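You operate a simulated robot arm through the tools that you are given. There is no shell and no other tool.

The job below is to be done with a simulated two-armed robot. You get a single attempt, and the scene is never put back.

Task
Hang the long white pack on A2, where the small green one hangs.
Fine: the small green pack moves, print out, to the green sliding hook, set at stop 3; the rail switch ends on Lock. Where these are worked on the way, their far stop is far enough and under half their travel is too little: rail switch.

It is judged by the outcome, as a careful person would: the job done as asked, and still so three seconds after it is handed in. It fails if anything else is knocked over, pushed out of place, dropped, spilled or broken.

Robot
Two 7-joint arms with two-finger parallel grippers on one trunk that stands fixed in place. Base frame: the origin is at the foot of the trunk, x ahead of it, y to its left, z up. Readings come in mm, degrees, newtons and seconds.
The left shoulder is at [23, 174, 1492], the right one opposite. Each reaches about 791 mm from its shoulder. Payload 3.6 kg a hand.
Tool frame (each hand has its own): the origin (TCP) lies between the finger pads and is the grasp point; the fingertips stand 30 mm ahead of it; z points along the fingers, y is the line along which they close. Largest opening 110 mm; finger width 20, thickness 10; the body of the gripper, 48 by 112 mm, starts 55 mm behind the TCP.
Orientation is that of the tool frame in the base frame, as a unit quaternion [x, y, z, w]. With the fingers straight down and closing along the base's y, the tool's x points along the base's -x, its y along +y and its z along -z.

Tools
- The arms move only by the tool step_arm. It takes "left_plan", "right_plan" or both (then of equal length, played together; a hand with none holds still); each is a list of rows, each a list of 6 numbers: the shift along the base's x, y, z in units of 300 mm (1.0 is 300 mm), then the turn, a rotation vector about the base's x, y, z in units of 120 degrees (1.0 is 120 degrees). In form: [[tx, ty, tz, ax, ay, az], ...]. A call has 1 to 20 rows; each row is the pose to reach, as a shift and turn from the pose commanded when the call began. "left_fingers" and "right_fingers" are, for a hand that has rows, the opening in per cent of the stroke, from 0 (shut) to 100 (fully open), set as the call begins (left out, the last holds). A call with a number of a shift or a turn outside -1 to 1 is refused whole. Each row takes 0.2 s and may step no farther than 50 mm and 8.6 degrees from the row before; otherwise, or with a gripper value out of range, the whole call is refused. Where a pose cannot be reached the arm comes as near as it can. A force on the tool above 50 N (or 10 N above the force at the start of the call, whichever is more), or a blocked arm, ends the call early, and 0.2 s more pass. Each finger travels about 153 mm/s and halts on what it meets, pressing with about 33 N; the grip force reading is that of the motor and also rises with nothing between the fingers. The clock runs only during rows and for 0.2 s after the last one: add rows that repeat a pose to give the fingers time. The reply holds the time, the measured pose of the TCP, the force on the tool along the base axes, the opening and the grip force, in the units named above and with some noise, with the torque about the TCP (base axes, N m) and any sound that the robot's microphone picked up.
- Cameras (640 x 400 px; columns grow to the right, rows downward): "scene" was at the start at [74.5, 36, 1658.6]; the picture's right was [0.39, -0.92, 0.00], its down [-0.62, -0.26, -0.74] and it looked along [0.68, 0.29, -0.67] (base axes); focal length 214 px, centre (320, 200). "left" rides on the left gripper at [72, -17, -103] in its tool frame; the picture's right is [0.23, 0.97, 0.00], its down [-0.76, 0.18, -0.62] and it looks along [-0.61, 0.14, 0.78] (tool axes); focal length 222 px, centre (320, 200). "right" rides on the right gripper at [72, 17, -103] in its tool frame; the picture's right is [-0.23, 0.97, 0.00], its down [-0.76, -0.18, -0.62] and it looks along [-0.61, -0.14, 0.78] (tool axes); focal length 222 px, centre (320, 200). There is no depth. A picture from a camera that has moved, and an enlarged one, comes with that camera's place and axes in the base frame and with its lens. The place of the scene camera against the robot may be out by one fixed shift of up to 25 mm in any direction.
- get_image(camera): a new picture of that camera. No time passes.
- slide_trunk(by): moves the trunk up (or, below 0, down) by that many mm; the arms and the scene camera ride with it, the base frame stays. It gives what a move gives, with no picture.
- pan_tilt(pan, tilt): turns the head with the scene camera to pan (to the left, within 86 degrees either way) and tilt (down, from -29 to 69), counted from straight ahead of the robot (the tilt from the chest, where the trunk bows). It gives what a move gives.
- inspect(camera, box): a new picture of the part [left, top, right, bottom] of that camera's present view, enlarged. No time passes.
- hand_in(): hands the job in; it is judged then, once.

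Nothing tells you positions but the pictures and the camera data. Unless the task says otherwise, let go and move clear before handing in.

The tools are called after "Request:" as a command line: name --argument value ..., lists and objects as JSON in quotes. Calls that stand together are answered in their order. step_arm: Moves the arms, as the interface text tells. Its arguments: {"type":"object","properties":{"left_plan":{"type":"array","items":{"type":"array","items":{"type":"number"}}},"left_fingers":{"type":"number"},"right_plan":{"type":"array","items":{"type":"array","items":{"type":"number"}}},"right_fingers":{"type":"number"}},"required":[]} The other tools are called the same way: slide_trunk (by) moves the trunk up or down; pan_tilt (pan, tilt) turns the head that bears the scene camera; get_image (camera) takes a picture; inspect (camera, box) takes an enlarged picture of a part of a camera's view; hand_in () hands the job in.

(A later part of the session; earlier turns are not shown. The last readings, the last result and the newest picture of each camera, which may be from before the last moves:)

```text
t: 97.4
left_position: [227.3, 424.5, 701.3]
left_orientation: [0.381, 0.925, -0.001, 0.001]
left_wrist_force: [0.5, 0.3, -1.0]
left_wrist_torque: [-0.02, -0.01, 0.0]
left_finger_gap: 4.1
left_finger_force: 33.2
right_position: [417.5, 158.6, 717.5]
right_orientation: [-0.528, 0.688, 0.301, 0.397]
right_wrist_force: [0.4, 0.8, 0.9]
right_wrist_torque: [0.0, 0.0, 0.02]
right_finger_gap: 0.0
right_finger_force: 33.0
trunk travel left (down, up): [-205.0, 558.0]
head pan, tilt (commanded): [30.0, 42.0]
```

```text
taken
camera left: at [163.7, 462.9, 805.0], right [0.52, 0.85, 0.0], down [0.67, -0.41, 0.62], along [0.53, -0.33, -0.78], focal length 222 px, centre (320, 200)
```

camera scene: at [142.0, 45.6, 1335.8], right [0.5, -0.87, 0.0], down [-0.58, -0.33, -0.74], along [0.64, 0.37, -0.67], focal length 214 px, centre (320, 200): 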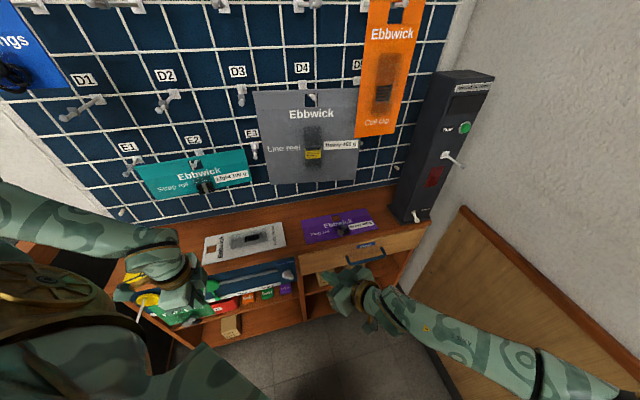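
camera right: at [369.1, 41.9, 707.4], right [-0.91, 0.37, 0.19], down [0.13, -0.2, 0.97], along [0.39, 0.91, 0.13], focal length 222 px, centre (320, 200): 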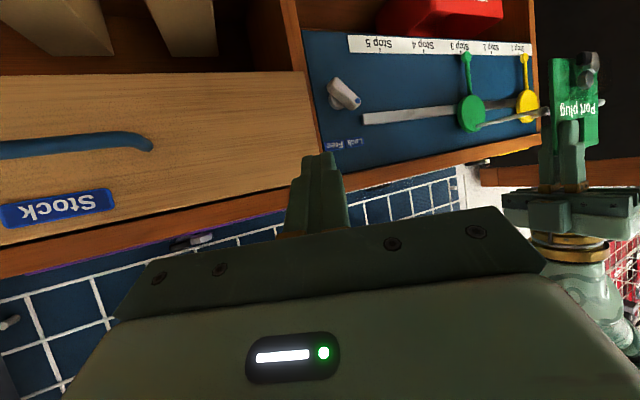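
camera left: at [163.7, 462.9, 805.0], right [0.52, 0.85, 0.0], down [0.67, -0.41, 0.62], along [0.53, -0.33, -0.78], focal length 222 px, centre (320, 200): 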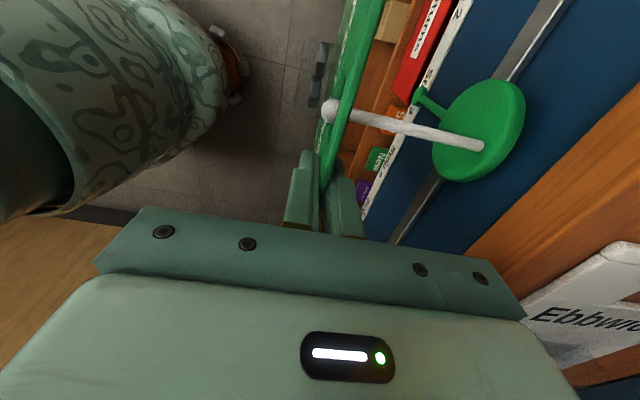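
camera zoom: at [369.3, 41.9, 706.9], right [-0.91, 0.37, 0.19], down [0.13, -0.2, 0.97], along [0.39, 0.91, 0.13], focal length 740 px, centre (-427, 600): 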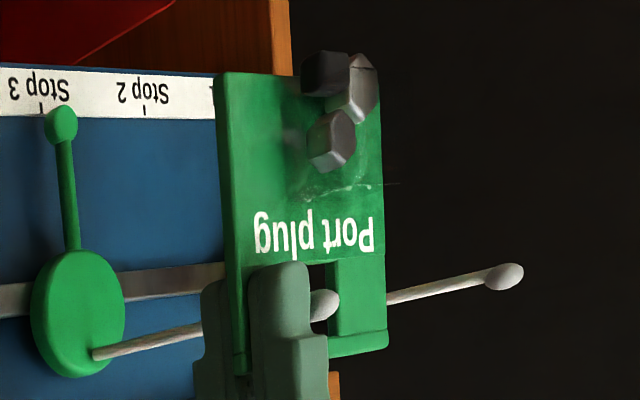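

The ball has passed through the hole. I'll continue inward and then lower the card onto the peg.

Request:
step_arm --left_plan '[[0.02, 0.02, 0.0, 0, 0, 0], [0.04, 0.04, 0.0, 0, 0, 0], [0.055, 0.055, 0.0, 0, 0, 0], [0.055, 0.055, -0.015, 0, 0, 0], [0.055, 0.055, -0.03, 0, 0, 0], [0.055, 0.055, -0.03, 0, 0, 0]]'

Request:
inspect --camera "right" --box '[448, 20, 640, 140]'

Request:
inspect --camera "left" --box '[240, 60, 560, 260]'

```text
t: 98.8
left_position: [240.9, 441.1, 692.3]
left_orientation: [0.381, 0.924, -0.001, 0.0]
left_wrist_force: [-0.5, -0.7, -0.3]
left_wrist_torque: [-0.03, 0.0, 0.04]
left_finger_gap: 4.1
left_finger_force: 33.1
right_position: [418.6, 159.4, 718.6]
right_orientation: [-0.527, 0.689, 0.301, 0.397]
right_wrist_force: [0.2, -0.6, -0.5]
right_wrist_torque: [-0.01, 0.01, 0.0]
right_finger_gap: 0.0
right_finger_force: 32.6
trunk travel left (down, up): [-205.0, 558.0]
head pan, tilt (commanded): [30.0, 42.0]
```

```text
3.33 times, centred on (544, 80) of right
camera zoom: at [369.3, 41.9, 706.9], right [-0.91, 0.37, 0.19], down [0.13, -0.2, 0.97], along [0.39, 0.91, 0.13], focal length 740 px, centre (-427, 600)
```

zoom: 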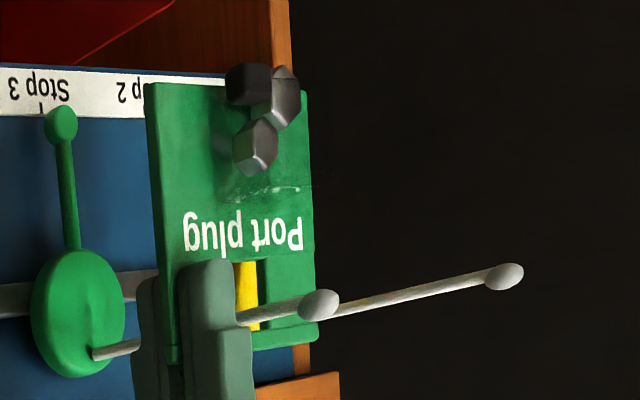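

```text
2.00 times, centred on (400, 160) of left
camera zoom: at [179.7, 479.6, 795.7], right [0.52, 0.85, 0.0], down [0.67, -0.41, 0.62], along [0.53, -0.33, -0.78], focal length 444 px, centre (160, 280)
```

zoom: 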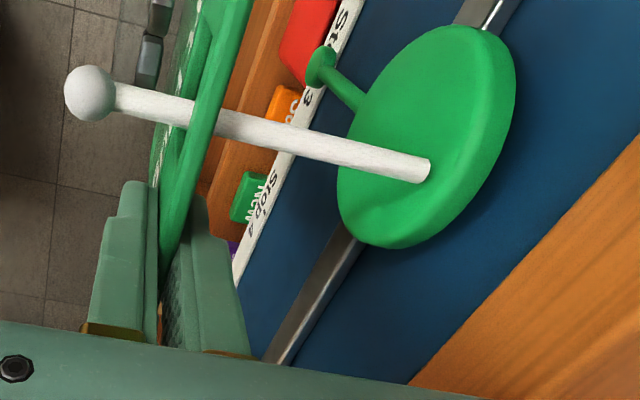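

Request:
step_arm --left_plan '[[0, 0, -0.005, 0, 0, 0], [0, 0, -0.01, 0, 0, 0], [0, 0, -0.014, 0, 0, 0], [0, 0, -0.014, 0, 0, 0]]'

Request:
inspect --camera "right" --box '[448, 20, 640, 140]'

```text
t: 99.8
left_position: [243.3, 440.3, 689.5]
left_orientation: [0.382, 0.924, 0.0, 0.002]
left_wrist_force: [0.8, 1.7, 19.5]
left_wrist_torque: [0.47, 0.47, -0.06]
left_finger_gap: 4.3
left_finger_force: 33.1
right_position: [416.9, 160.0, 718.1]
right_orientation: [-0.527, 0.689, 0.3, 0.397]
right_wrist_force: [0.5, 0.3, -1.2]
right_wrist_torque: [0.0, -0.02, 0.0]
right_finger_gap: 0.0
right_finger_force: 32.8
trunk travel left (down, up): [-205.0, 558.0]
head pan, tilt (commanded): [30.0, 42.0]
```

```text
3.33 times, centred on (544, 80) of right
camera zoom: at [369.0, 41.2, 707.4], right [-0.91, 0.37, 0.19], down [0.13, -0.2, 0.97], along [0.39, 0.91, 0.13], focal length 740 px, centre (-427, 600)
```

zoom: 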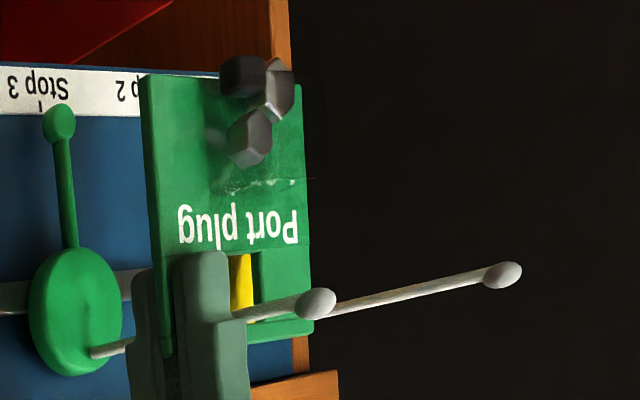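

The card now rests on the peg (upward reaction felt). I'll ease off slightly and release.

Request:
step_arm --left_plan '[[0, 0, 0.006, 0, 0, 0], [0, 0, 0.006, 0, 0, 0]]'

Request:
step_arm --left_plan '[[0, 0, 0, 0, 0, 0], [0, 0, 0, 0, 0, 0], [0, 0, 0, 0, 0, 0], [0, 0, 0, 0, 0, 0]]' --left_fingers 35

Request:
inspect --camera "right" --box '[448, 20, 640, 140]'

Request:
inspect --camera "left" --box '[240, 60, 560, 260]'

```text
t: 100.4
left_position: [242.8, 440.9, 689.3]
left_orientation: [0.381, 0.925, -0.002, 0.0]
left_wrist_force: [1.8, -0.1, 0.8]
left_wrist_torque: [0.02, 0.06, 0.01]
left_finger_gap: 4.2
left_finger_force: 33.1
right_position: [417.3, 159.5, 718.6]
right_orientation: [-0.526, 0.689, 0.301, 0.397]
right_wrist_force: [-0.4, -0.3, 0.5]
right_wrist_torque: [0.0, 0.04, -0.02]
right_finger_gap: 0.0
right_finger_force: 32.8
trunk travel left (down, up): [-205.0, 558.0]
head pan, tilt (commanded): [30.0, 42.0]
```

```text
t: 101.4
left_position: [243.7, 440.8, 689.8]
left_orientation: [0.381, 0.924, -0.001, 0.001]
left_wrist_force: [1.4, 0.5, 0.8]
left_wrist_torque: [-0.03, -0.01, -0.04]
left_finger_gap: 38.5
left_finger_force: 0.1
right_position: [417.5, 158.3, 718.2]
right_orientation: [-0.528, 0.688, 0.302, 0.396]
right_wrist_force: [0.1, 0.8, 0.6]
right_wrist_torque: [-0.01, 0.0, -0.01]
right_finger_gap: 0.2
right_finger_force: 32.7
trunk travel left (down, up): [-205.0, 558.0]
head pan, tilt (commanded): [30.0, 42.0]
```

```text
3.33 times, centred on (544, 80) of right
camera zoom: at [369.3, 41.9, 706.9], right [-0.91, 0.37, 0.19], down [0.13, -0.2, 0.97], along [0.39, 0.91, 0.13], focal length 740 px, centre (-427, 600)
```

zoom: 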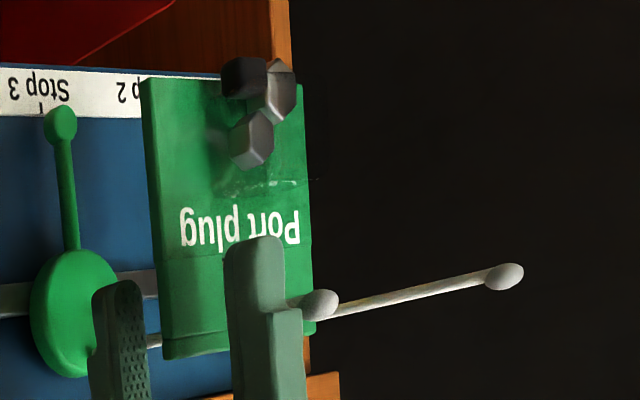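

```text
2.00 times, centred on (400, 160) of left
camera zoom: at [180.6, 479.6, 793.3], right [0.52, 0.85, 0.0], down [0.67, -0.41, 0.62], along [0.53, -0.33, -0.78], focal length 444 px, centre (160, 280)
```

zoom: 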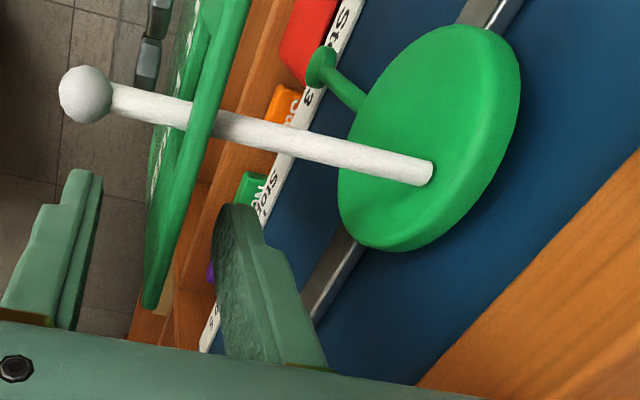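

The green pack hangs on the green hook, print out. I'll raise the hand straight up and clear.

Request:
step_arm --left_plan '[[0, 0, 0.08, 0, 0, 0], [0, 0, 0.16, 0, 0, 0], [0, 0, 0.26, 0, 0, 0], [0.02, 0.03, 0.38, 0, 0, 0], [0.04, 0.06, 0.48, 0, 0, 0], [0.04, 0.06, 0.48, 0, 0, 0]]'

Request:
get_image --camera "right"

Request:
inspect --camera "scene" --box '[80, 240, 272, 360]'

Request:
get_image --camera "left"

```text
t: 102.8
left_position: [256.3, 460.3, 835.3]
left_orientation: [0.382, 0.924, -0.001, 0.001]
left_wrist_force: [-0.7, -0.3, 0.5]
left_wrist_torque: [0.01, 0.03, 0.03]
left_finger_gap: 38.7
left_finger_force: 0.1
right_position: [417.2, 158.6, 719.0]
right_orientation: [-0.528, 0.688, 0.302, 0.397]
right_wrist_force: [-0.5, -0.1, 0.1]
right_wrist_torque: [-0.02, 0.01, 0.0]
right_finger_gap: 0.0
right_finger_force: 33.4
trunk travel left (down, up): [-205.0, 558.0]
head pan, tilt (commanded): [30.0, 42.0]
```

```text
taken
camera right: at [369.3, 42.0, 706.8], right [-0.91, 0.37, 0.19], down [0.13, -0.2, 0.97], along [0.39, 0.91, 0.13], focal length 222 px, centre (320, 200)
```

right: 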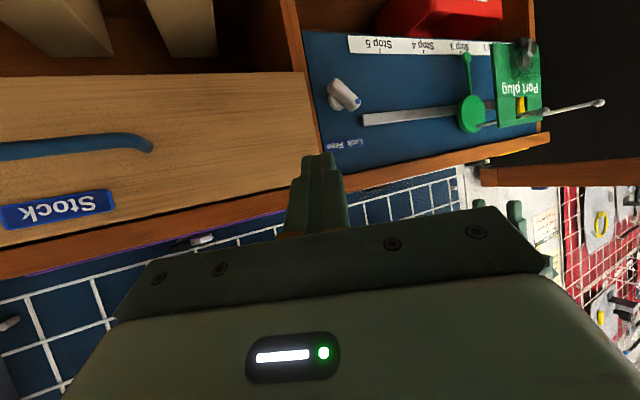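

```text
3.33 times, centred on (176, 300) of scene
camera zoom: at [180.7, 45.7, 1253.1], right [0.5, -0.87, 0.0], down [-0.58, -0.33, -0.74], along [0.64, 0.37, -0.67], focal length 715 px, centre (800, -133)
```

zoom: 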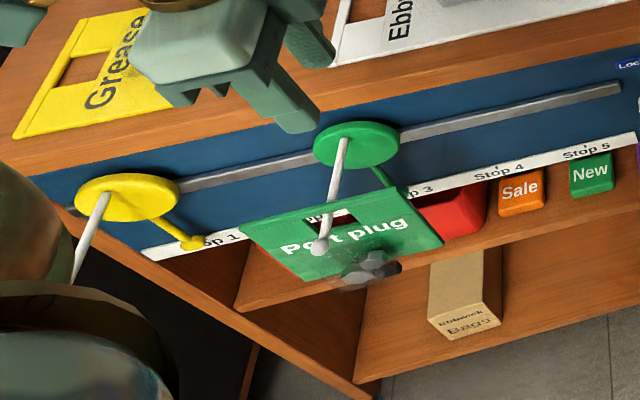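

```text
taken
camera left: at [193.6, 498.9, 938.7], right [0.52, 0.85, 0.0], down [0.67, -0.41, 0.62], along [0.53, -0.33, -0.78], focal length 222 px, centre (320, 200)
```

left: 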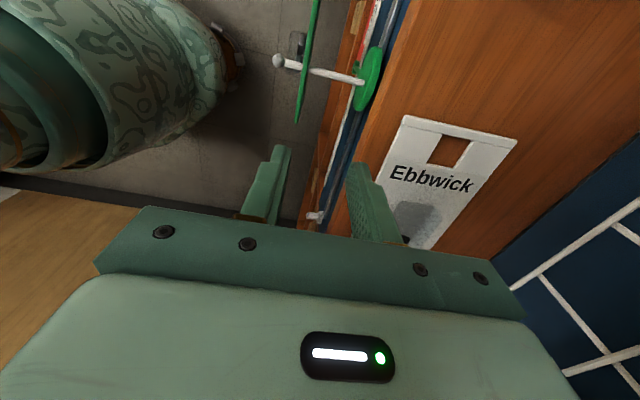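

The green pack is hung on the green hook at Stop 3, print out. Next is the long white pack, so I'll look closely at its blister and how it lies.

Request:
inspect --camera "scene" --box '[150, 190, 310, 290]'

Request:
step_arm --left_plan '[[0.0, 0.0, 0.1, 0, 0, 0], [0.05, 0.02, 0.2, 0, 0, 0], [0.1, 0.04, 0.25, 0, 0, 0], [0.1, 0.04, 0.25, 0, 0, 0]]'

Request:
get_image --camera "left"

```text
4.00 times, centred on (230, 240) of scene
camera zoom: at [180.7, 45.7, 1253.1], right [0.5, -0.87, 0.0], down [-0.58, -0.33, -0.74], along [0.64, 0.37, -0.67], focal length 858 px, centre (680, 40)
```

zoom: 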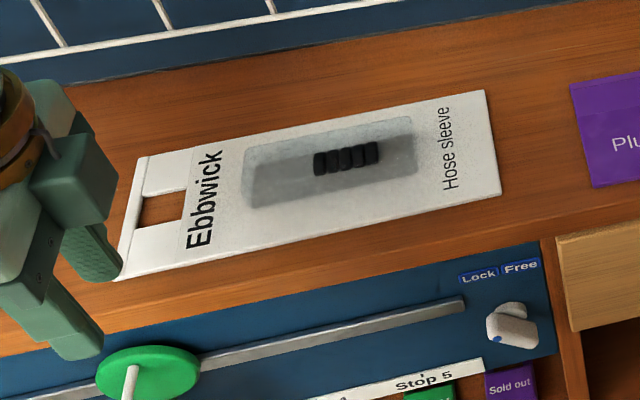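

```text
t: 103.8
left_position: [284.7, 472.5, 911.1]
left_orientation: [0.38, 0.925, -0.001, -0.001]
left_wrist_force: [0.2, 0.1, -0.2]
left_wrist_torque: [-0.02, 0.04, 0.04]
left_finger_gap: 38.5
left_finger_force: 0.0
right_position: [419.4, 159.3, 718.7]
right_orientation: [-0.527, 0.689, 0.301, 0.397]
right_wrist_force: [-0.6, 0.0, 0.8]
right_wrist_torque: [-0.02, -0.04, -0.01]
right_finger_gap: 0.0
right_finger_force: 33.0
trunk travel left (down, up): [-205.0, 558.0]
head pan, tilt (commanded): [30.0, 42.0]
```

```text
taken
camera left: at [222.5, 511.4, 1013.7], right [0.52, 0.85, 0.0], down [0.67, -0.41, 0.62], along [0.53, -0.33, -0.78], focal length 222 px, centre (320, 200)
```

left: 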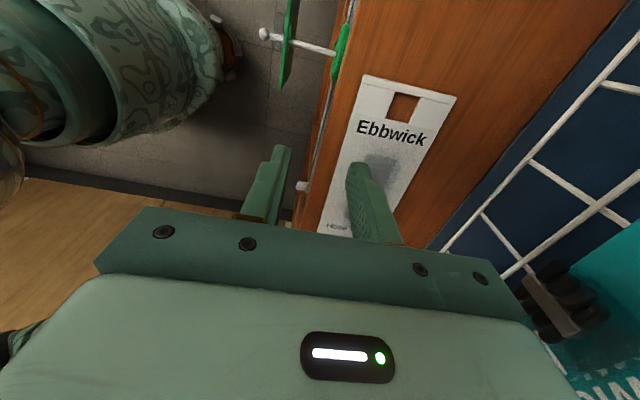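

The white card is about 256×107 mm with a raised blister in the middle, which I can pinch. Before picking it up, I'll test in free space whether the left wrist can reach the orientation needed to hang it. Trunk up first.

Request:
slide_trunk --by 150

Request:
step_arm --left_plan '[[-0.04, -0.06, 0.0, 0, 0, 0], [-0.08, -0.13, 0.0, 0, 0, 0], [-0.1, -0.2, 0.0, 0, 0, 0], [-0.1, -0.2, 0.0, 0, 0, 0]]'

Request:
slide_trunk --by 150

Request:
get_image --camera "scene"

```text
t: 105.5
left_position: [285.3, 471.2, 1058.2]
left_orientation: [0.381, 0.925, -0.001, 0.001]
left_wrist_force: [1.0, 0.2, 0.1]
left_wrist_torque: [0.06, 0.01, 0.01]
left_finger_gap: 38.5
left_finger_force: 0.1
right_position: [418.0, 158.4, 867.7]
right_orientation: [-0.527, 0.689, 0.301, 0.397]
right_wrist_force: [-0.9, 0.1, -0.2]
right_wrist_torque: [0.0, 0.0, 0.01]
right_finger_gap: 0.0
right_finger_force: 33.0
trunk travel left (down, up): [-355.0, 408.0]
head pan, tilt (commanded): [30.0, 42.0]
```

```text
t: 106.5
left_position: [253.4, 411.9, 1058.1]
left_orientation: [0.381, 0.924, 0.0, 0.001]
left_wrist_force: [0.1, 0.1, -0.7]
left_wrist_torque: [-0.03, -0.01, 0.02]
left_finger_gap: 38.5
left_finger_force: 0.1
right_position: [418.1, 159.2, 867.8]
right_orientation: [-0.528, 0.688, 0.301, 0.397]
right_wrist_force: [0.2, 0.5, 0.0]
right_wrist_torque: [0.02, -0.01, 0.02]
right_finger_gap: 0.2
right_finger_force: 32.4
trunk travel left (down, up): [-355.0, 408.0]
head pan, tilt (commanded): [30.0, 42.0]
```

```text
t: 108.3
left_position: [255.4, 411.8, 1208.8]
left_orientation: [0.38, 0.925, -0.001, 0.0]
left_wrist_force: [-0.3, -0.2, -0.4]
left_wrist_torque: [-0.02, -0.01, 0.01]
left_finger_gap: 38.4
left_finger_force: 0.0
right_position: [418.5, 158.9, 1018.8]
right_orientation: [-0.527, 0.688, 0.301, 0.397]
right_wrist_force: [0.0, -1.0, -0.1]
right_wrist_torque: [0.0, 0.01, -0.01]
right_finger_gap: 0.0
right_finger_force: 33.1
trunk travel left (down, up): [-505.0, 258.0]
head pan, tilt (commanded): [30.0, 42.0]
```

```text
taken
camera scene: at [79.2, 45.7, 1558.2], right [0.5, -0.87, 0.0], down [-0.58, -0.33, -0.74], along [0.64, 0.37, -0.67], focal length 214 px, centre (320, 200)
```

scene: 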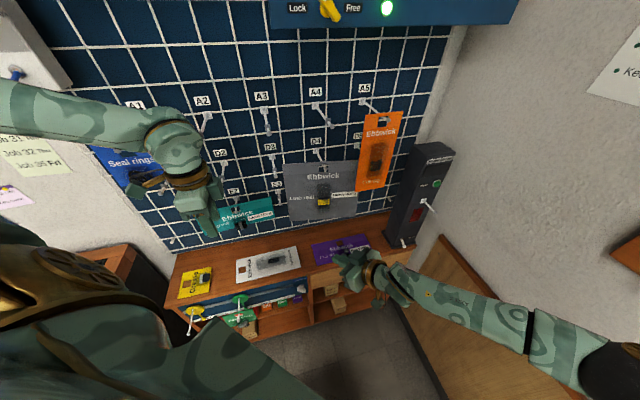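

Request:
step_arm --left_plan '[[0.01, 0.008, -0.006, 0.0544, 0, -0.0385], [0.02, 0.016, -0.013, 0.1089, 0, -0.077], [0.03, 0.024, -0.019, 0.1633, 0, -0.1155], [0.04, 0.032, -0.026, 0.2177, 0, -0.154], [0.051, 0.04, -0.032, 0.2722, 0, -0.1925], [0.061, 0.048, -0.039, 0.3266, 0, -0.231], [0.071, 0.056, -0.045, 0.381, 0, -0.2694], [0.081, 0.064, -0.052, 0.4355, 0, -0.3079]]'

Request:
get_image --camera "scene"

```text
t: 110.1
left_position: [300.3, 434.2, 1185.7]
left_orientation: [0.607, 0.667, 0.399, -0.165]
left_wrist_force: [-0.3, -0.1, 0.0]
left_wrist_torque: [0.01, -0.01, 0.03]
left_finger_gap: 38.8
left_finger_force: 0.1
left hand out of reach, approached as far as the arm can: row 5, 6, 7, 8
right_position: [418.8, 157.8, 1018.6]
right_orientation: [-0.527, 0.688, 0.301, 0.397]
right_wrist_force: [-0.2, -0.8, 0.4]
right_wrist_torque: [-0.01, 0.0, -0.01]
right_finger_gap: 0.0
right_finger_force: 32.9
trunk travel left (down, up): [-505.0, 258.0]
head pan, tilt (commanded): [30.0, 42.0]
```

```text
taken
camera scene: at [80.0, 44.8, 1558.3], right [0.5, -0.87, 0.0], down [-0.58, -0.33, -0.74], along [0.64, 0.37, -0.67], focal length 214 px, centre (320, 200)
```

scene: 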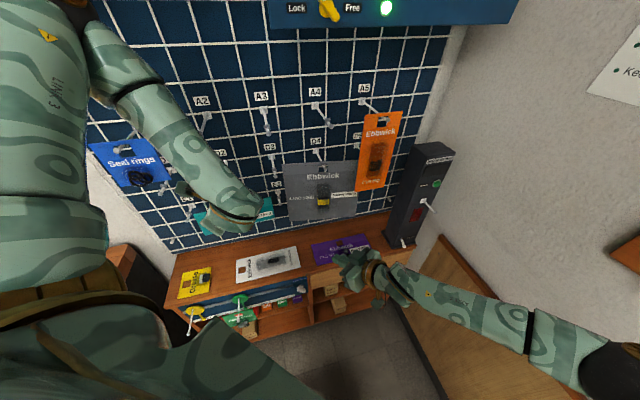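

Request:
step_arm --left_plan '[[0.05, 0.05, -0.08, 0, 0, 0], [0.08, 0.08, -0.16, 0, 0, 0], [0.08, 0.09, -0.18, 0.055, 0, -0.039], [0.07, 0.1, -0.18, 0.11, 0, -0.077], [0.06, 0.1, -0.18, 0.164, 0, -0.116], [0.05, 0.1, -0.18, 0.218, 0, -0.154], [0.05, 0.1, -0.18, 0.273, 0, -0.193], [0.05, 0.1, -0.18, 0.328, 0, -0.231], [0.05, 0.1, -0.18, 0.382, 0, -0.27], [0.05, 0.1, -0.18, 0.382, 0, -0.27]]'

Request:
get_image --camera "scene"

Request:
get_image --camera "left"

```text
t: 112.1
left_position: [458.7, 479.1, 1273.5]
left_orientation: [0.705, 0.416, 0.512, -0.261]
left_wrist_force: [5.8, 2.5, -16.1]
left_wrist_torque: [1.44, 0.22, 0.56]
left_finger_gap: 38.6
left_finger_force: 0.0
left hand out of reach, approached as far as the arm can: row 3, 4, 5, 6, 7, 8, 9, 10
right_position: [420.5, 160.5, 1017.4]
right_orientation: [-0.527, 0.689, 0.301, 0.396]
right_wrist_force: [-0.2, -0.8, 0.0]
right_wrist_torque: [-0.01, 0.01, -0.02]
right_finger_gap: 0.1
right_finger_force: 32.3
trunk travel left (down, up): [-505.0, 258.0]
head pan, tilt (commanded): [30.0, 42.0]
stopped in row 10 (left hand): the force on the tool passed its limit at 100 N (the readings are from after the stop); the commanded pose is now the measured one
```

```text
taken
camera scene: at [82.3, 47.2, 1557.9], right [0.5, -0.87, 0.0], down [-0.58, -0.34, -0.74], along [0.64, 0.37, -0.67], focal length 214 px, centre (320, 200)
```

scene: 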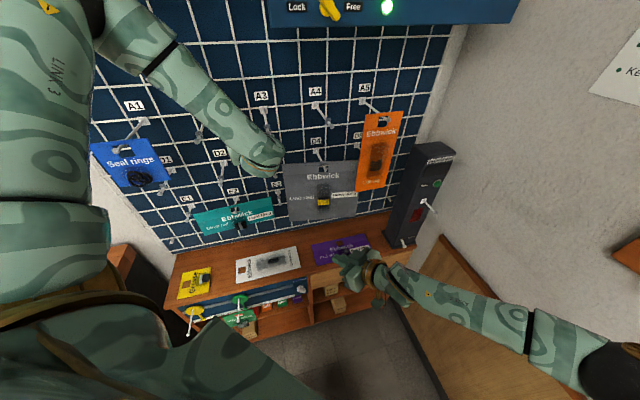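

```text
taken
camera left: at [403.7, 427.9, 1375.1], right [0.86, -0.43, 0.27], down [-0.26, -0.83, -0.49], along [0.44, 0.35, -0.83], focal length 222 px, centre (320, 200)
```

left: 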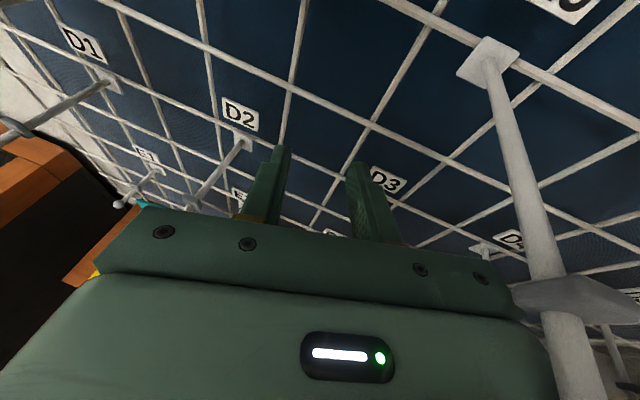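

The wrist drifted off course and touched A3's peg. I'll back away immediately, down, left and outward, in small steps.

Request:
step_arm --left_plan '[[-0.031, 0.007, -0.04, 0, 0, 0], [-0.06, -0.02, -0.05, 0, 0, 0], [-0.09, -0.052, -0.06, 0, 0, 0]]'

Request:
get_image --camera "left"

Request:
get_image --camera "scene"

```text
t: 112.9
left_position: [440.6, 462.1, 1271.3]
left_orientation: [0.705, 0.422, 0.507, -0.261]
left_wrist_force: [0.1, 0.5, -0.3]
left_wrist_torque: [0.02, -0.03, -0.01]
left_finger_gap: 38.5
left_finger_force: 0.1
left hand out of reach, approached as far as the arm can: row 1, 2, 3
right_position: [417.6, 158.2, 1019.3]
right_orientation: [-0.527, 0.689, 0.301, 0.397]
right_wrist_force: [0.2, -0.3, -0.2]
right_wrist_torque: [-0.01, -0.03, 0.01]
right_finger_gap: 0.0
right_finger_force: 32.8
trunk travel left (down, up): [-505.0, 258.0]
head pan, tilt (commanded): [30.0, 42.0]
```

```text
taken
camera left: at [385.0, 412.1, 1374.6], right [0.87, -0.42, 0.27], down [-0.26, -0.84, -0.48], along [0.43, 0.35, -0.83], focal length 222 px, centre (320, 200)
```

left: 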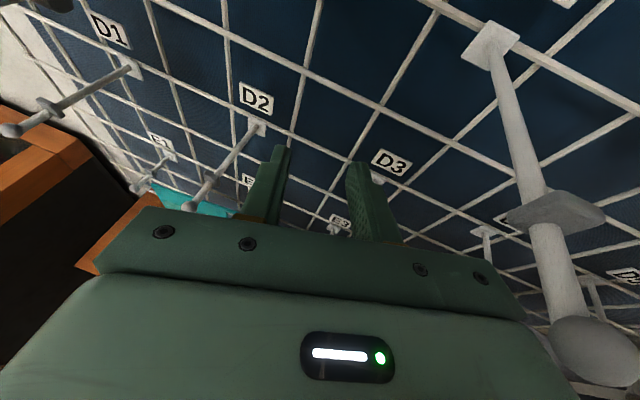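

```text
taken
camera scene: at [78.3, 45.0, 1558.4], right [0.5, -0.87, 0.0], down [-0.58, -0.33, -0.74], along [0.64, 0.37, -0.67], focal length 214 px, centre (320, 200)
```

scene: 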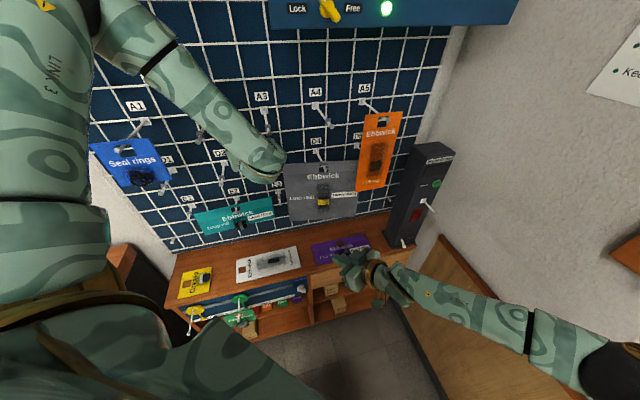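

Request:
step_arm --left_plan '[[-0.059, -0.036, 0.0, 0, 0, 0], [-0.118, -0.071, 0.0, 0, 0, 0], [-0.118, -0.071, 0.0, 0, 0, 0]]'

Request:
step_arm --left_plan '[[-0.059, -0.05, 0.0, 0, 0, 0], [-0.118, -0.1, 0.0, 0, 0, 0], [-0.118, -0.1, 0.0, 0, 0, 0]]'

Request:
get_image --camera "left"

Request:
get_image --camera "scene"

```text
t: 113.7
left_position: [416.3, 440.4, 1287.6]
left_orientation: [0.706, 0.421, 0.507, -0.259]
left_wrist_force: [-2.1, -1.3, -6.0]
left_wrist_torque: [0.46, 0.05, -0.16]
left_finger_gap: 38.6
left_finger_force: 0.1
left hand out of reach, approached as far as the arm can: row 1, 2, 3
right_position: [416.6, 159.1, 1019.1]
right_orientation: [-0.527, 0.688, 0.302, 0.397]
right_wrist_force: [1.1, -0.7, 0.0]
right_wrist_torque: [-0.02, -0.01, -0.03]
right_finger_gap: 0.0
right_finger_force: 32.8
trunk travel left (down, up): [-505.0, 258.0]
head pan, tilt (commanded): [30.0, 42.0]
```

```text
t: 114.5
left_position: [387.8, 413.1, 1303.2]
left_orientation: [0.705, 0.419, 0.509, -0.259]
left_wrist_force: [0.2, 0.6, 0.1]
left_wrist_torque: [-0.01, 0.0, -0.03]
left_finger_gap: 38.4
left_finger_force: 0.0
left hand out of reach, approached as far as the arm can: row 1, 2, 3
right_position: [418.5, 158.9, 1017.9]
right_orientation: [-0.528, 0.688, 0.302, 0.397]
right_wrist_force: [0.6, -0.4, -0.7]
right_wrist_torque: [0.02, 0.0, 0.0]
right_finger_gap: 0.0
right_finger_force: 32.6
trunk travel left (down, up): [-505.0, 258.0]
head pan, tilt (commanded): [30.0, 42.0]
```

```text
taken
camera left: at [331.0, 362.6, 1406.2], right [0.86, -0.43, 0.27], down [-0.26, -0.84, -0.48], along [0.43, 0.35, -0.83], focal length 222 px, centre (320, 200)
```

left: 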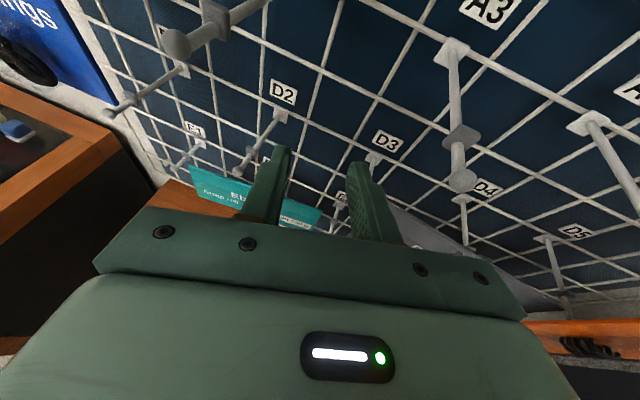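

```text
taken
camera scene: at [79.4, 45.8, 1558.3], right [0.5, -0.87, 0.0], down [-0.58, -0.33, -0.74], along [0.64, 0.37, -0.67], focal length 214 px, centre (320, 200)
```

scene: 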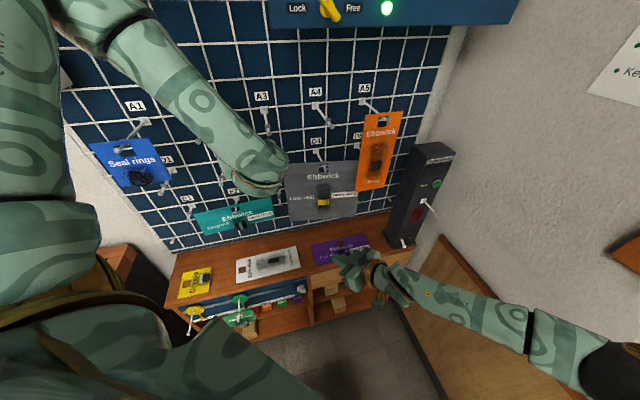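

Clear of the pegs, and nothing was displaced. That wrist roll forces the elbow too high; the opposite roll (camera on the other side at pick-up) should end in the comfortable pointing pose I used before. I'll return to fingers-down step by step.

Request:
step_arm --left_plan '[[-0.04, -0.01, 0.0, -0.051, -0.004, 0.044], [-0.08, -0.02, 0.0, -0.103, -0.008, 0.089], [-0.12, -0.03, 0.0, -0.154, -0.012, 0.133], [-0.16, -0.04, 0.0, -0.205, -0.016, 0.177], [-0.2, -0.05, 0.0, -0.257, -0.02, 0.221], [-0.24, -0.06, 0.0, -0.308, -0.024, 0.266]]'

Request:
get_image --camera "scene"

```text
t: 115.9
left_position: [312.8, 394.1, 1303.3]
left_orientation: [0.596, 0.737, 0.284, -0.144]
left_wrist_force: [-1.0, 0.4, 0.1]
left_wrist_torque: [-0.04, 0.0, 0.0]
left_finger_gap: 38.6
left_finger_force: 0.0
right_position: [417.7, 158.8, 1018.6]
right_orientation: [-0.526, 0.689, 0.301, 0.399]
right_wrist_force: [-0.2, 0.8, 0.7]
right_wrist_torque: [-0.02, 0.0, -0.01]
right_finger_gap: 0.1
right_finger_force: 32.8
trunk travel left (down, up): [-505.0, 258.0]
head pan, tilt (commanded): [30.0, 42.0]
```

```text
taken
camera scene: at [78.4, 46.1, 1558.4], right [0.5, -0.87, 0.0], down [-0.58, -0.34, -0.74], along [0.64, 0.37, -0.67], focal length 214 px, centre (320, 200)
```

scene: 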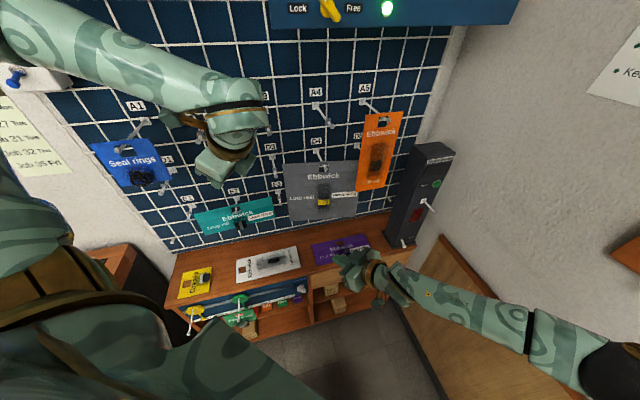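

Request:
step_arm --left_plan '[[0, 0, 0.0, -0.051, -0.004, 0.044], [0, 0, 0.0, -0.103, -0.008, 0.089], [0, 0, 0.0, -0.154, -0.012, 0.133], [0, 0, 0.0, -0.205, -0.016, 0.177], [0, 0, 0.0, -0.257, -0.02, 0.221], [0, 0, 0.0, -0.308, -0.024, 0.266], [0, 0, 0.0, -0.308, -0.024, 0.266]]'

Request:
step_arm --left_plan '[[0, 0, 0, 0, 0, 0.068], [0, 0, 0, 0, 0, 0.136], [0, 0, 0, 0, 0, 0.205], [0, 0, 0, 0, 0, 0.273], [0, 0, 0, 0, 0, 0.341], [0, 0, 0, 0, 0, 0.409], [0, 0, 0, 0, 0, 0.477], [0, 0, 0, 0, 0, 0.545], [0, 0, 0, 0, 0, 0.614], [0, 0, 0, 0, 0, 0.682], [0, 0, 0, 0, 0, 0.75]]'

```text
t: 117.5
left_position: [313.4, 394.5, 1303.4]
left_orientation: [0.381, 0.925, 0.003, -0.005]
left_wrist_force: [0.5, 0.6, -0.5]
left_wrist_torque: [0.02, -0.03, 0.03]
left_finger_gap: 38.5
left_finger_force: 0.1
right_position: [418.7, 159.3, 1018.6]
right_orientation: [-0.528, 0.688, 0.302, 0.396]
right_wrist_force: [0.0, -0.1, 0.3]
right_wrist_torque: [0.02, -0.03, 0.0]
right_finger_gap: 0.1
right_finger_force: 32.7
trunk travel left (down, up): [-505.0, 258.0]
head pan, tilt (commanded): [30.0, 42.0]
```

```text
t: 120.0
left_position: [337.1, 464.9, 1370.5]
left_orientation: [-0.374, 0.927, -0.011, -0.026]
left_wrist_force: [-12.1, -8.9, 10.9]
left_wrist_torque: [0.02, 0.6, 0.39]
left_finger_gap: 39.7
left_finger_force: 1.0
left hand out of reach, approached as far as the arm can: row 7, 8, 9, 10, 11
right_position: [416.4, 157.5, 1017.6]
right_orientation: [-0.527, 0.689, 0.3, 0.398]
right_wrist_force: [0.4, 1.2, -0.2]
right_wrist_torque: [-0.01, 0.02, 0.03]
right_finger_gap: 0.0
right_finger_force: 33.5
trunk travel left (down, up): [-505.0, 258.0]
head pan, tilt (commanded): [30.0, 42.0]
stopped in row 11 (left hand): the force on the tool passed its limit at 84 N (the readings are from after the stop); the commanded pose is now the measured one
```

Another drift near a joint limit brought a finger against A2's peg ball. I'll back straight out now and check.

Request:
step_arm --left_plan '[[-0.04, -0.04, 0.01, 0, 0, 0], [-0.08, -0.08, 0.01, 0, 0, 0], [-0.12, -0.12, 0.01, 0, 0, 0]]'

Request:
get_image --camera "scene"

Request:
get_image --camera "left"

```text
t: 120.8
left_position: [337.1, 464.8, 1372.2]
left_orientation: [-0.375, 0.927, -0.009, -0.025]
left_wrist_force: [-6.8, -6.8, 3.6]
left_wrist_torque: [-0.17, 0.18, 0.25]
left_finger_gap: 38.2
left_finger_force: 0.0
left hand out of reach, approached as far as the arm can: row 1, 2, 3
right_position: [416.6, 157.8, 1018.2]
right_orientation: [-0.527, 0.688, 0.302, 0.398]
right_wrist_force: [-0.3, 0.8, -0.2]
right_wrist_torque: [0.02, 0.01, 0.01]
right_finger_gap: 0.2
right_finger_force: 33.0
trunk travel left (down, up): [-505.0, 258.0]
head pan, tilt (commanded): [30.0, 42.0]
```

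```text
taken
camera scene: at [77.2, 43.7, 1558.5], right [0.5, -0.87, 0.0], down [-0.58, -0.33, -0.74], along [0.64, 0.37, -0.67], focal length 214 px, centre (320, 200)
```

scene: 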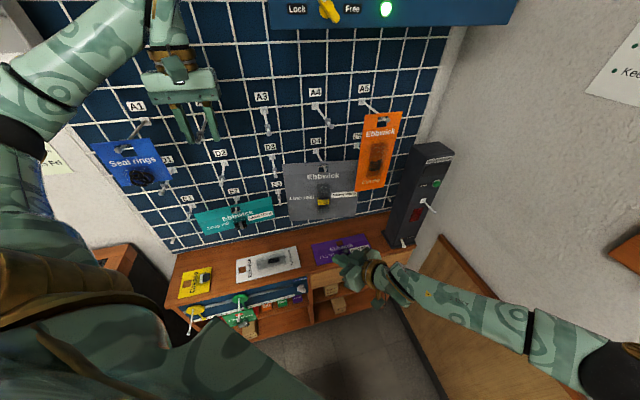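

```text
taken
camera left: at [302.6, 404.7, 1478.0], right [-0.84, 0.54, 0.01], down [0.45, 0.68, 0.58], along [0.31, 0.5, -0.81], focal length 222 px, centre (320, 200)
```

left: 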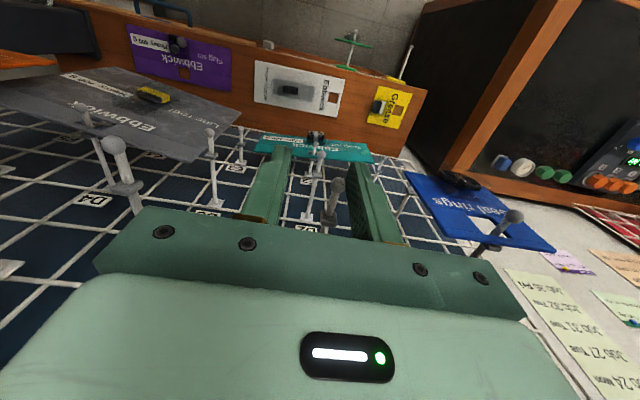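

Request:
step_arm --left_plan '[[0.0, 0.0, 0.1, 0, 0, 0], [0.0, 0.0, 0.2, 0, 0, 0]]'

Request:
get_image --camera "left"

```text
t: 121.3
left_position: [338.8, 466.1, 1430.9]
left_orientation: [-0.375, 0.927, -0.008, -0.025]
left_wrist_force: [0.3, -1.0, 0.5]
left_wrist_torque: [-0.01, -0.03, -0.01]
left_finger_gap: 38.5
left_finger_force: 0.0
right_position: [418.2, 158.8, 1019.5]
right_orientation: [-0.527, 0.688, 0.301, 0.398]
right_wrist_force: [0.4, -0.3, 0.0]
right_wrist_torque: [-0.02, -0.01, 0.01]
right_finger_gap: 0.1
right_finger_force: 33.2
trunk travel left (down, up): [-505.0, 258.0]
head pan, tilt (commanded): [30.0, 42.0]
```

```text
taken
camera left: at [304.6, 406.6, 1537.6], right [-0.84, 0.54, 0.01], down [0.45, 0.68, 0.58], along [0.31, 0.5, -0.81], focal length 222 px, centre (320, 200)
```

left: 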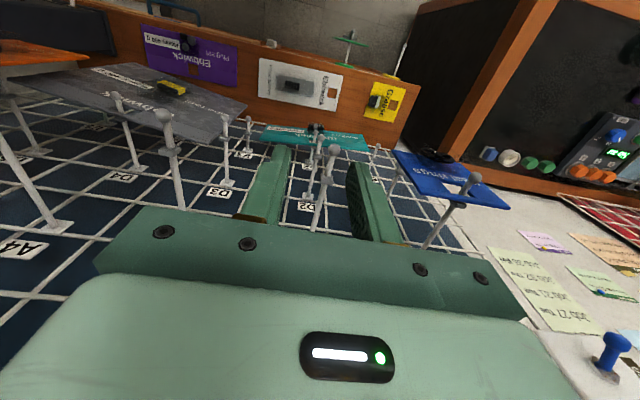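

Clear of the peg, and A2's peg is undisturbed. I'll work outward at this height in small checked moves.

Request:
step_arm --left_plan '[[-0.05, -0.05, 0.05, 0, 0, 0], [-0.1, -0.1, 0.1, 0, 0, 0]]'

Request:
get_image --camera "scene"

```text
t: 122.0
left_position: [318.7, 452.6, 1461.7]
left_orientation: [-0.373, 0.927, -0.009, -0.025]
left_wrist_force: [0.1, 0.1, -0.7]
left_wrist_torque: [-0.01, -0.02, 0.0]
left_finger_gap: 38.4
left_finger_force: 0.1
left hand out of reach, approached as far as the arm can: row 1, 2
right_position: [417.2, 158.8, 1018.3]
right_orientation: [-0.527, 0.688, 0.302, 0.397]
right_wrist_force: [0.5, 0.3, -0.1]
right_wrist_torque: [0.01, -0.01, -0.02]
right_finger_gap: 0.1
right_finger_force: 33.1
trunk travel left (down, up): [-505.0, 258.0]
head pan, tilt (commanded): [30.0, 42.0]
```

```text
taken
camera scene: at [78.6, 45.2, 1558.4], right [0.5, -0.87, 0.0], down [-0.58, -0.33, -0.74], along [0.64, 0.37, -0.67], focal length 214 px, centre (320, 200)
```

scene: 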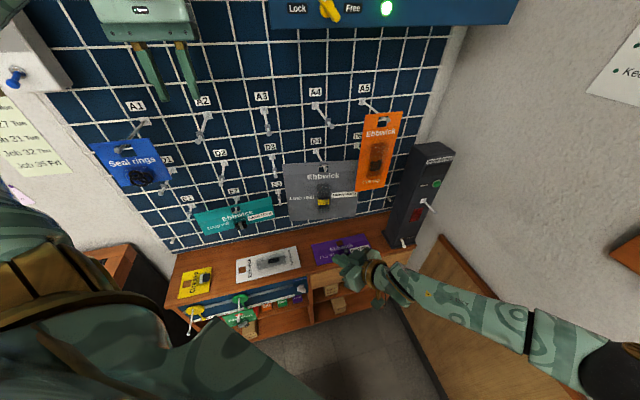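

Request:
step_arm --left_plan '[[0.0, -0.02, 0.0, 0, 0, -0.06], [0.0, -0.04, 0.0, 0, 0, -0.12], [0.0, -0.06, 0.0, 0, 0, -0.18]]'

Request:
step_arm --left_plan '[[0.0, -0.04, 0.0, 0, 0, -0.06], [0.0, -0.08, 0.0, 0, 0, -0.12], [0.0, -0.12, 0.0, 0, 0, -0.18]]'

Request:
get_image --camera "scene"

```text
t: 122.8
left_position: [318.6, 434.1, 1462.6]
left_orientation: [-0.193, 0.981, -0.003, -0.026]
left_wrist_force: [0.5, -0.3, -0.6]
left_wrist_torque: [0.03, -0.01, -0.02]
left_finger_gap: 38.5
left_finger_force: 0.0
right_position: [418.5, 158.5, 1019.3]
right_orientation: [-0.527, 0.689, 0.301, 0.397]
right_wrist_force: [-0.4, -0.4, 0.4]
right_wrist_torque: [-0.01, -0.03, 0.02]
right_finger_gap: 0.1
right_finger_force: 33.1
trunk travel left (down, up): [-505.0, 258.0]
head pan, tilt (commanded): [30.0, 42.0]
```

```text
t: 123.5
left_position: [319.3, 397.8, 1460.4]
left_orientation: [-0.006, 1.0, -0.001, -0.027]
left_wrist_force: [-0.4, -1.0, -0.2]
left_wrist_torque: [0.05, -0.04, 0.02]
left_finger_gap: 38.4
left_finger_force: 0.1
right_position: [417.9, 159.6, 1019.2]
right_orientation: [-0.527, 0.688, 0.301, 0.397]
right_wrist_force: [0.3, 0.7, 0.2]
right_wrist_torque: [0.02, 0.0, -0.01]
right_finger_gap: 0.0
right_finger_force: 33.4
trunk travel left (down, up): [-505.0, 258.0]
head pan, tilt (commanded): [30.0, 42.0]
```

```text
taken
camera scene: at [79.0, 45.2, 1558.4], right [0.5, -0.87, 0.0], down [-0.58, -0.33, -0.74], along [0.64, 0.37, -0.67], focal length 214 px, centre (320, 200)
```

scene: 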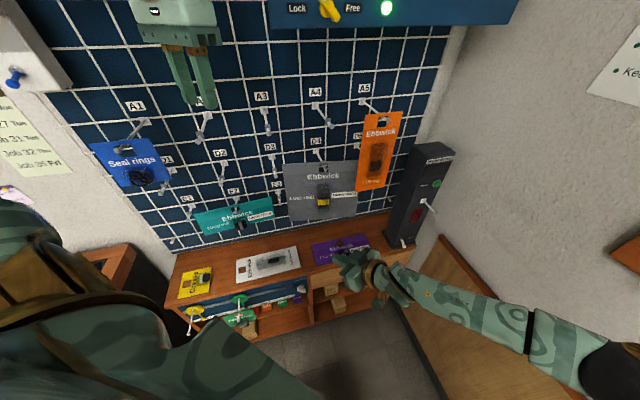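

The left arm is back in its normal posture. For hanging I need the pinch with the hand yawed about +135° at pick-up, so I'll test that yaw here in free space, in short checked steps.

Request:
step_arm --left_plan '[[-0.03, -0.03, 0.0, 0, 0, 0.07], [-0.05, -0.05, 0.0, 0, 0, 0.14], [-0.05, -0.05, 0.0, 0, 0, 0.21], [-0.05, -0.05, 0.0, 0, 0, 0.28]]'

Request:
step_arm --left_plan '[[0, 0, 0.0, 0, 0, 0.07], [0, 0, 0.0, 0, 0, 0.14], [0, 0, 0.0, 0, 0, 0.21]]'

```text
t: 124.5
left_position: [328.0, 407.3, 1463.8]
left_orientation: [-0.295, 0.955, -0.005, -0.022]
left_wrist_force: [0.0, -0.9, -0.5]
left_wrist_torque: [-0.03, 0.05, 0.02]
left_finger_gap: 38.7
left_finger_force: 0.1
left hand out of reach, approached as far as the arm can: row 4
right_position: [418.1, 159.4, 1017.6]
right_orientation: [-0.527, 0.688, 0.301, 0.397]
right_wrist_force: [-0.3, -1.2, 0.0]
right_wrist_torque: [-0.03, 0.01, -0.01]
right_finger_gap: 0.1
right_finger_force: 32.9
trunk travel left (down, up): [-505.0, 258.0]
head pan, tilt (commanded): [30.0, 42.0]
```

```text
t: 125.3
left_position: [357.8, 503.5, 1479.2]
left_orientation: [-0.487, 0.873, -0.013, -0.025]
left_wrist_force: [0.6, 0.5, 0.3]
left_wrist_torque: [-0.04, 0.05, 0.0]
left_finger_gap: 38.5
left_finger_force: 0.2
left hand out of reach, approached as far as the arm can: row 1, 2, 3
right_position: [420.4, 161.1, 1018.2]
right_orientation: [-0.528, 0.688, 0.302, 0.396]
right_wrist_force: [0.4, 0.4, -0.3]
right_wrist_torque: [0.0, 0.03, 0.02]
right_finger_gap: 0.0
right_finger_force: 32.7
trunk travel left (down, up): [-505.0, 258.0]
head pan, tilt (commanded): [30.0, 42.0]
```

The +135° yaw isn't reachable, but the negative yaw side has plenty of range. So the right way is: pick with the present −45° yaw, then pitch up and roll with the arm extended well below the shoulder. I'll go back toward −45° yaw and rehearse that without the pack.

Request:
step_arm --left_plan '[[-0.03, -0.04, 0.0, 0, 0, -0.07], [-0.06, -0.08, 0.0, 0, 0, -0.14], [-0.09, -0.12, 0.0, 0, 0, -0.21], [-0.12, -0.16, 0.0, 0, 0, -0.28], [-0.15, -0.2, 0.0, 0, 0, -0.35], [-0.18, -0.24, 0.0, 0, 0, -0.42], [-0.19, -0.25, 0.0, 0, 0, -0.485]]'

Request:
step_arm --left_plan '[[0, 0, 0.0, 0, 0, -0.07], [0, 0, 0.0, 0, 0, -0.14], [0, 0, 0.0, 0, 0, -0.21], [0, 0, 0.0, 0, 0, -0.28], [0, 0, 0.0, 0, 0, -0.35], [0, 0, 0, 0, 0, -0.375]]'

Request:
get_image --camera "scene"

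```text
t: 127.0
left_position: [297.6, 426.0, 1480.3]
left_orientation: [-0.01, 1.0, 0.0, -0.026]
left_wrist_force: [0.0, 0.7, -0.6]
left_wrist_torque: [0.01, 0.0, 0.02]
left_finger_gap: 38.3
left_finger_force: 0.0
right_position: [418.0, 159.0, 1018.5]
right_orientation: [-0.528, 0.688, 0.302, 0.397]
right_wrist_force: [0.4, -0.1, -0.2]
right_wrist_torque: [0.02, -0.06, 0.0]
right_finger_gap: 0.0
right_finger_force: 33.3
trunk travel left (down, up): [-505.0, 258.0]
head pan, tilt (commanded): [30.0, 42.0]
```

```text
t: 128.3
left_position: [299.6, 426.2, 1480.7]
left_orientation: [0.372, 0.928, 0.01, -0.025]
left_wrist_force: [-0.4, 1.0, 0.7]
left_wrist_torque: [0.03, 0.0, -0.04]
left_finger_gap: 38.5
left_finger_force: 0.1
right_position: [417.8, 159.4, 1018.8]
right_orientation: [-0.527, 0.688, 0.301, 0.398]
right_wrist_force: [0.3, 0.5, 0.1]
right_wrist_torque: [-0.02, 0.03, 0.04]
right_finger_gap: 0.0
right_finger_force: 32.7
trunk travel left (down, up): [-505.0, 258.0]
head pan, tilt (commanded): [30.0, 42.0]
```

```text
taken
camera scene: at [79.0, 45.6, 1558.3], right [0.5, -0.87, 0.0], down [-0.58, -0.33, -0.74], along [0.64, 0.37, -0.67], focal length 214 px, centre (320, 200)
```

scene: 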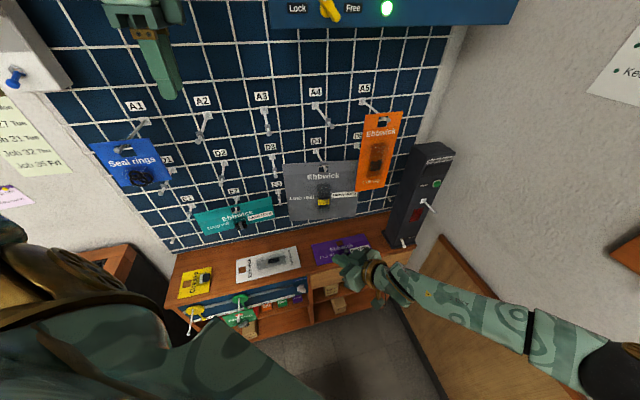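

Request:
step_arm --left_plan '[[-0.06, -0.06, 0.0, 0, 0, 0], [-0.08, -0.08, -0.12, 0, 0, 0], [-0.08, -0.08, -0.25, 0, 0, 0], [-0.08, -0.08, -0.38, 0, 0, 0], [-0.08, -0.08, -0.5, 0, 0, 0]]'

Request:
slide_trunk --by 140

Request:
get_image --camera "scene"

```text
t: 129.6
left_position: [274.8, 401.9, 1331.8]
left_orientation: [0.371, 0.928, 0.01, -0.024]
left_wrist_force: [0.5, 0.5, 0.5]
left_wrist_torque: [0.01, 0.0, -0.01]
left_finger_gap: 38.9
left_finger_force: 0.0
right_position: [418.1, 159.8, 1017.7]
right_orientation: [-0.527, 0.688, 0.3, 0.398]
right_wrist_force: [-0.2, -0.4, -0.1]
right_wrist_torque: [0.02, -0.01, 0.03]
right_finger_gap: 0.1
right_finger_force: 33.4
trunk travel left (down, up): [-505.0, 258.0]
head pan, tilt (commanded): [30.0, 42.0]
```

```text
t: 131.2
left_position: [274.4, 401.7, 1469.6]
left_orientation: [0.371, 0.928, 0.01, -0.024]
left_wrist_force: [-0.8, 0.5, 0.0]
left_wrist_torque: [0.01, 0.01, 0.0]
left_finger_gap: 38.4
left_finger_force: 0.1
right_position: [418.0, 159.7, 1158.6]
right_orientation: [-0.528, 0.688, 0.301, 0.397]
right_wrist_force: [0.2, 0.3, 0.2]
right_wrist_torque: [0.02, 0.01, -0.03]
right_finger_gap: 0.0
right_finger_force: 33.0
trunk travel left (down, up): [-645.0, 118.0]
head pan, tilt (commanded): [30.0, 42.0]
```

```text
taken
camera scene: at [68.5, 45.6, 1698.7], right [0.5, -0.87, 0.0], down [-0.58, -0.33, -0.74], along [0.64, 0.37, -0.67], focal length 214 px, centre (320, 200)
```

scene: 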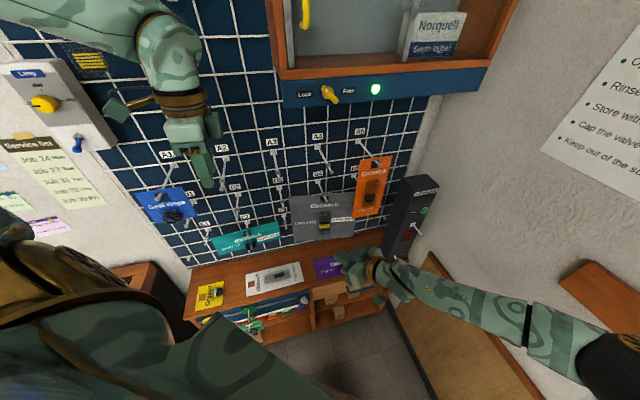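

Request:
step_arm --left_plan '[[0, 0, -0.13, 0, 0, 0], [0, 0, -0.26, 0, 0, 0], [0, 0, -0.4, 0, 0, 0], [0, 0, -0.53, 0, 0, 0], [0, 0, -0.66, 0, 0, 0]]'

Request:
get_image --camera "scene"

```text
t: 132.4
left_position: [274.7, 404.7, 1274.0]
left_orientation: [0.371, 0.928, 0.009, -0.024]
left_wrist_force: [-1.0, -0.8, -0.3]
left_wrist_torque: [-0.04, -0.02, 0.0]
left_finger_gap: 38.5
left_finger_force: 0.0
right_position: [417.9, 160.4, 1158.6]
right_orientation: [-0.527, 0.688, 0.301, 0.397]
right_wrist_force: [0.4, 0.9, 0.5]
right_wrist_torque: [-0.01, -0.02, 0.0]
right_finger_gap: 0.1
right_finger_force: 33.1
trunk travel left (down, up): [-645.0, 118.0]
head pan, tilt (commanded): [30.0, 42.0]
```

```text
taken
camera scene: at [69.0, 47.0, 1698.7], right [0.5, -0.87, 0.0], down [-0.58, -0.34, -0.74], along [0.64, 0.37, -0.67], focal length 214 px, centre (320, 200)
```

scene: 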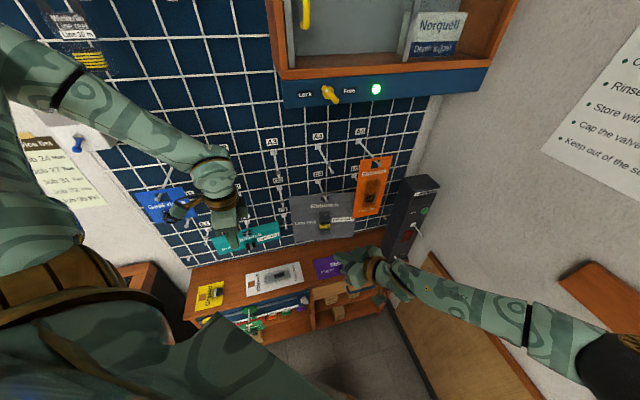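

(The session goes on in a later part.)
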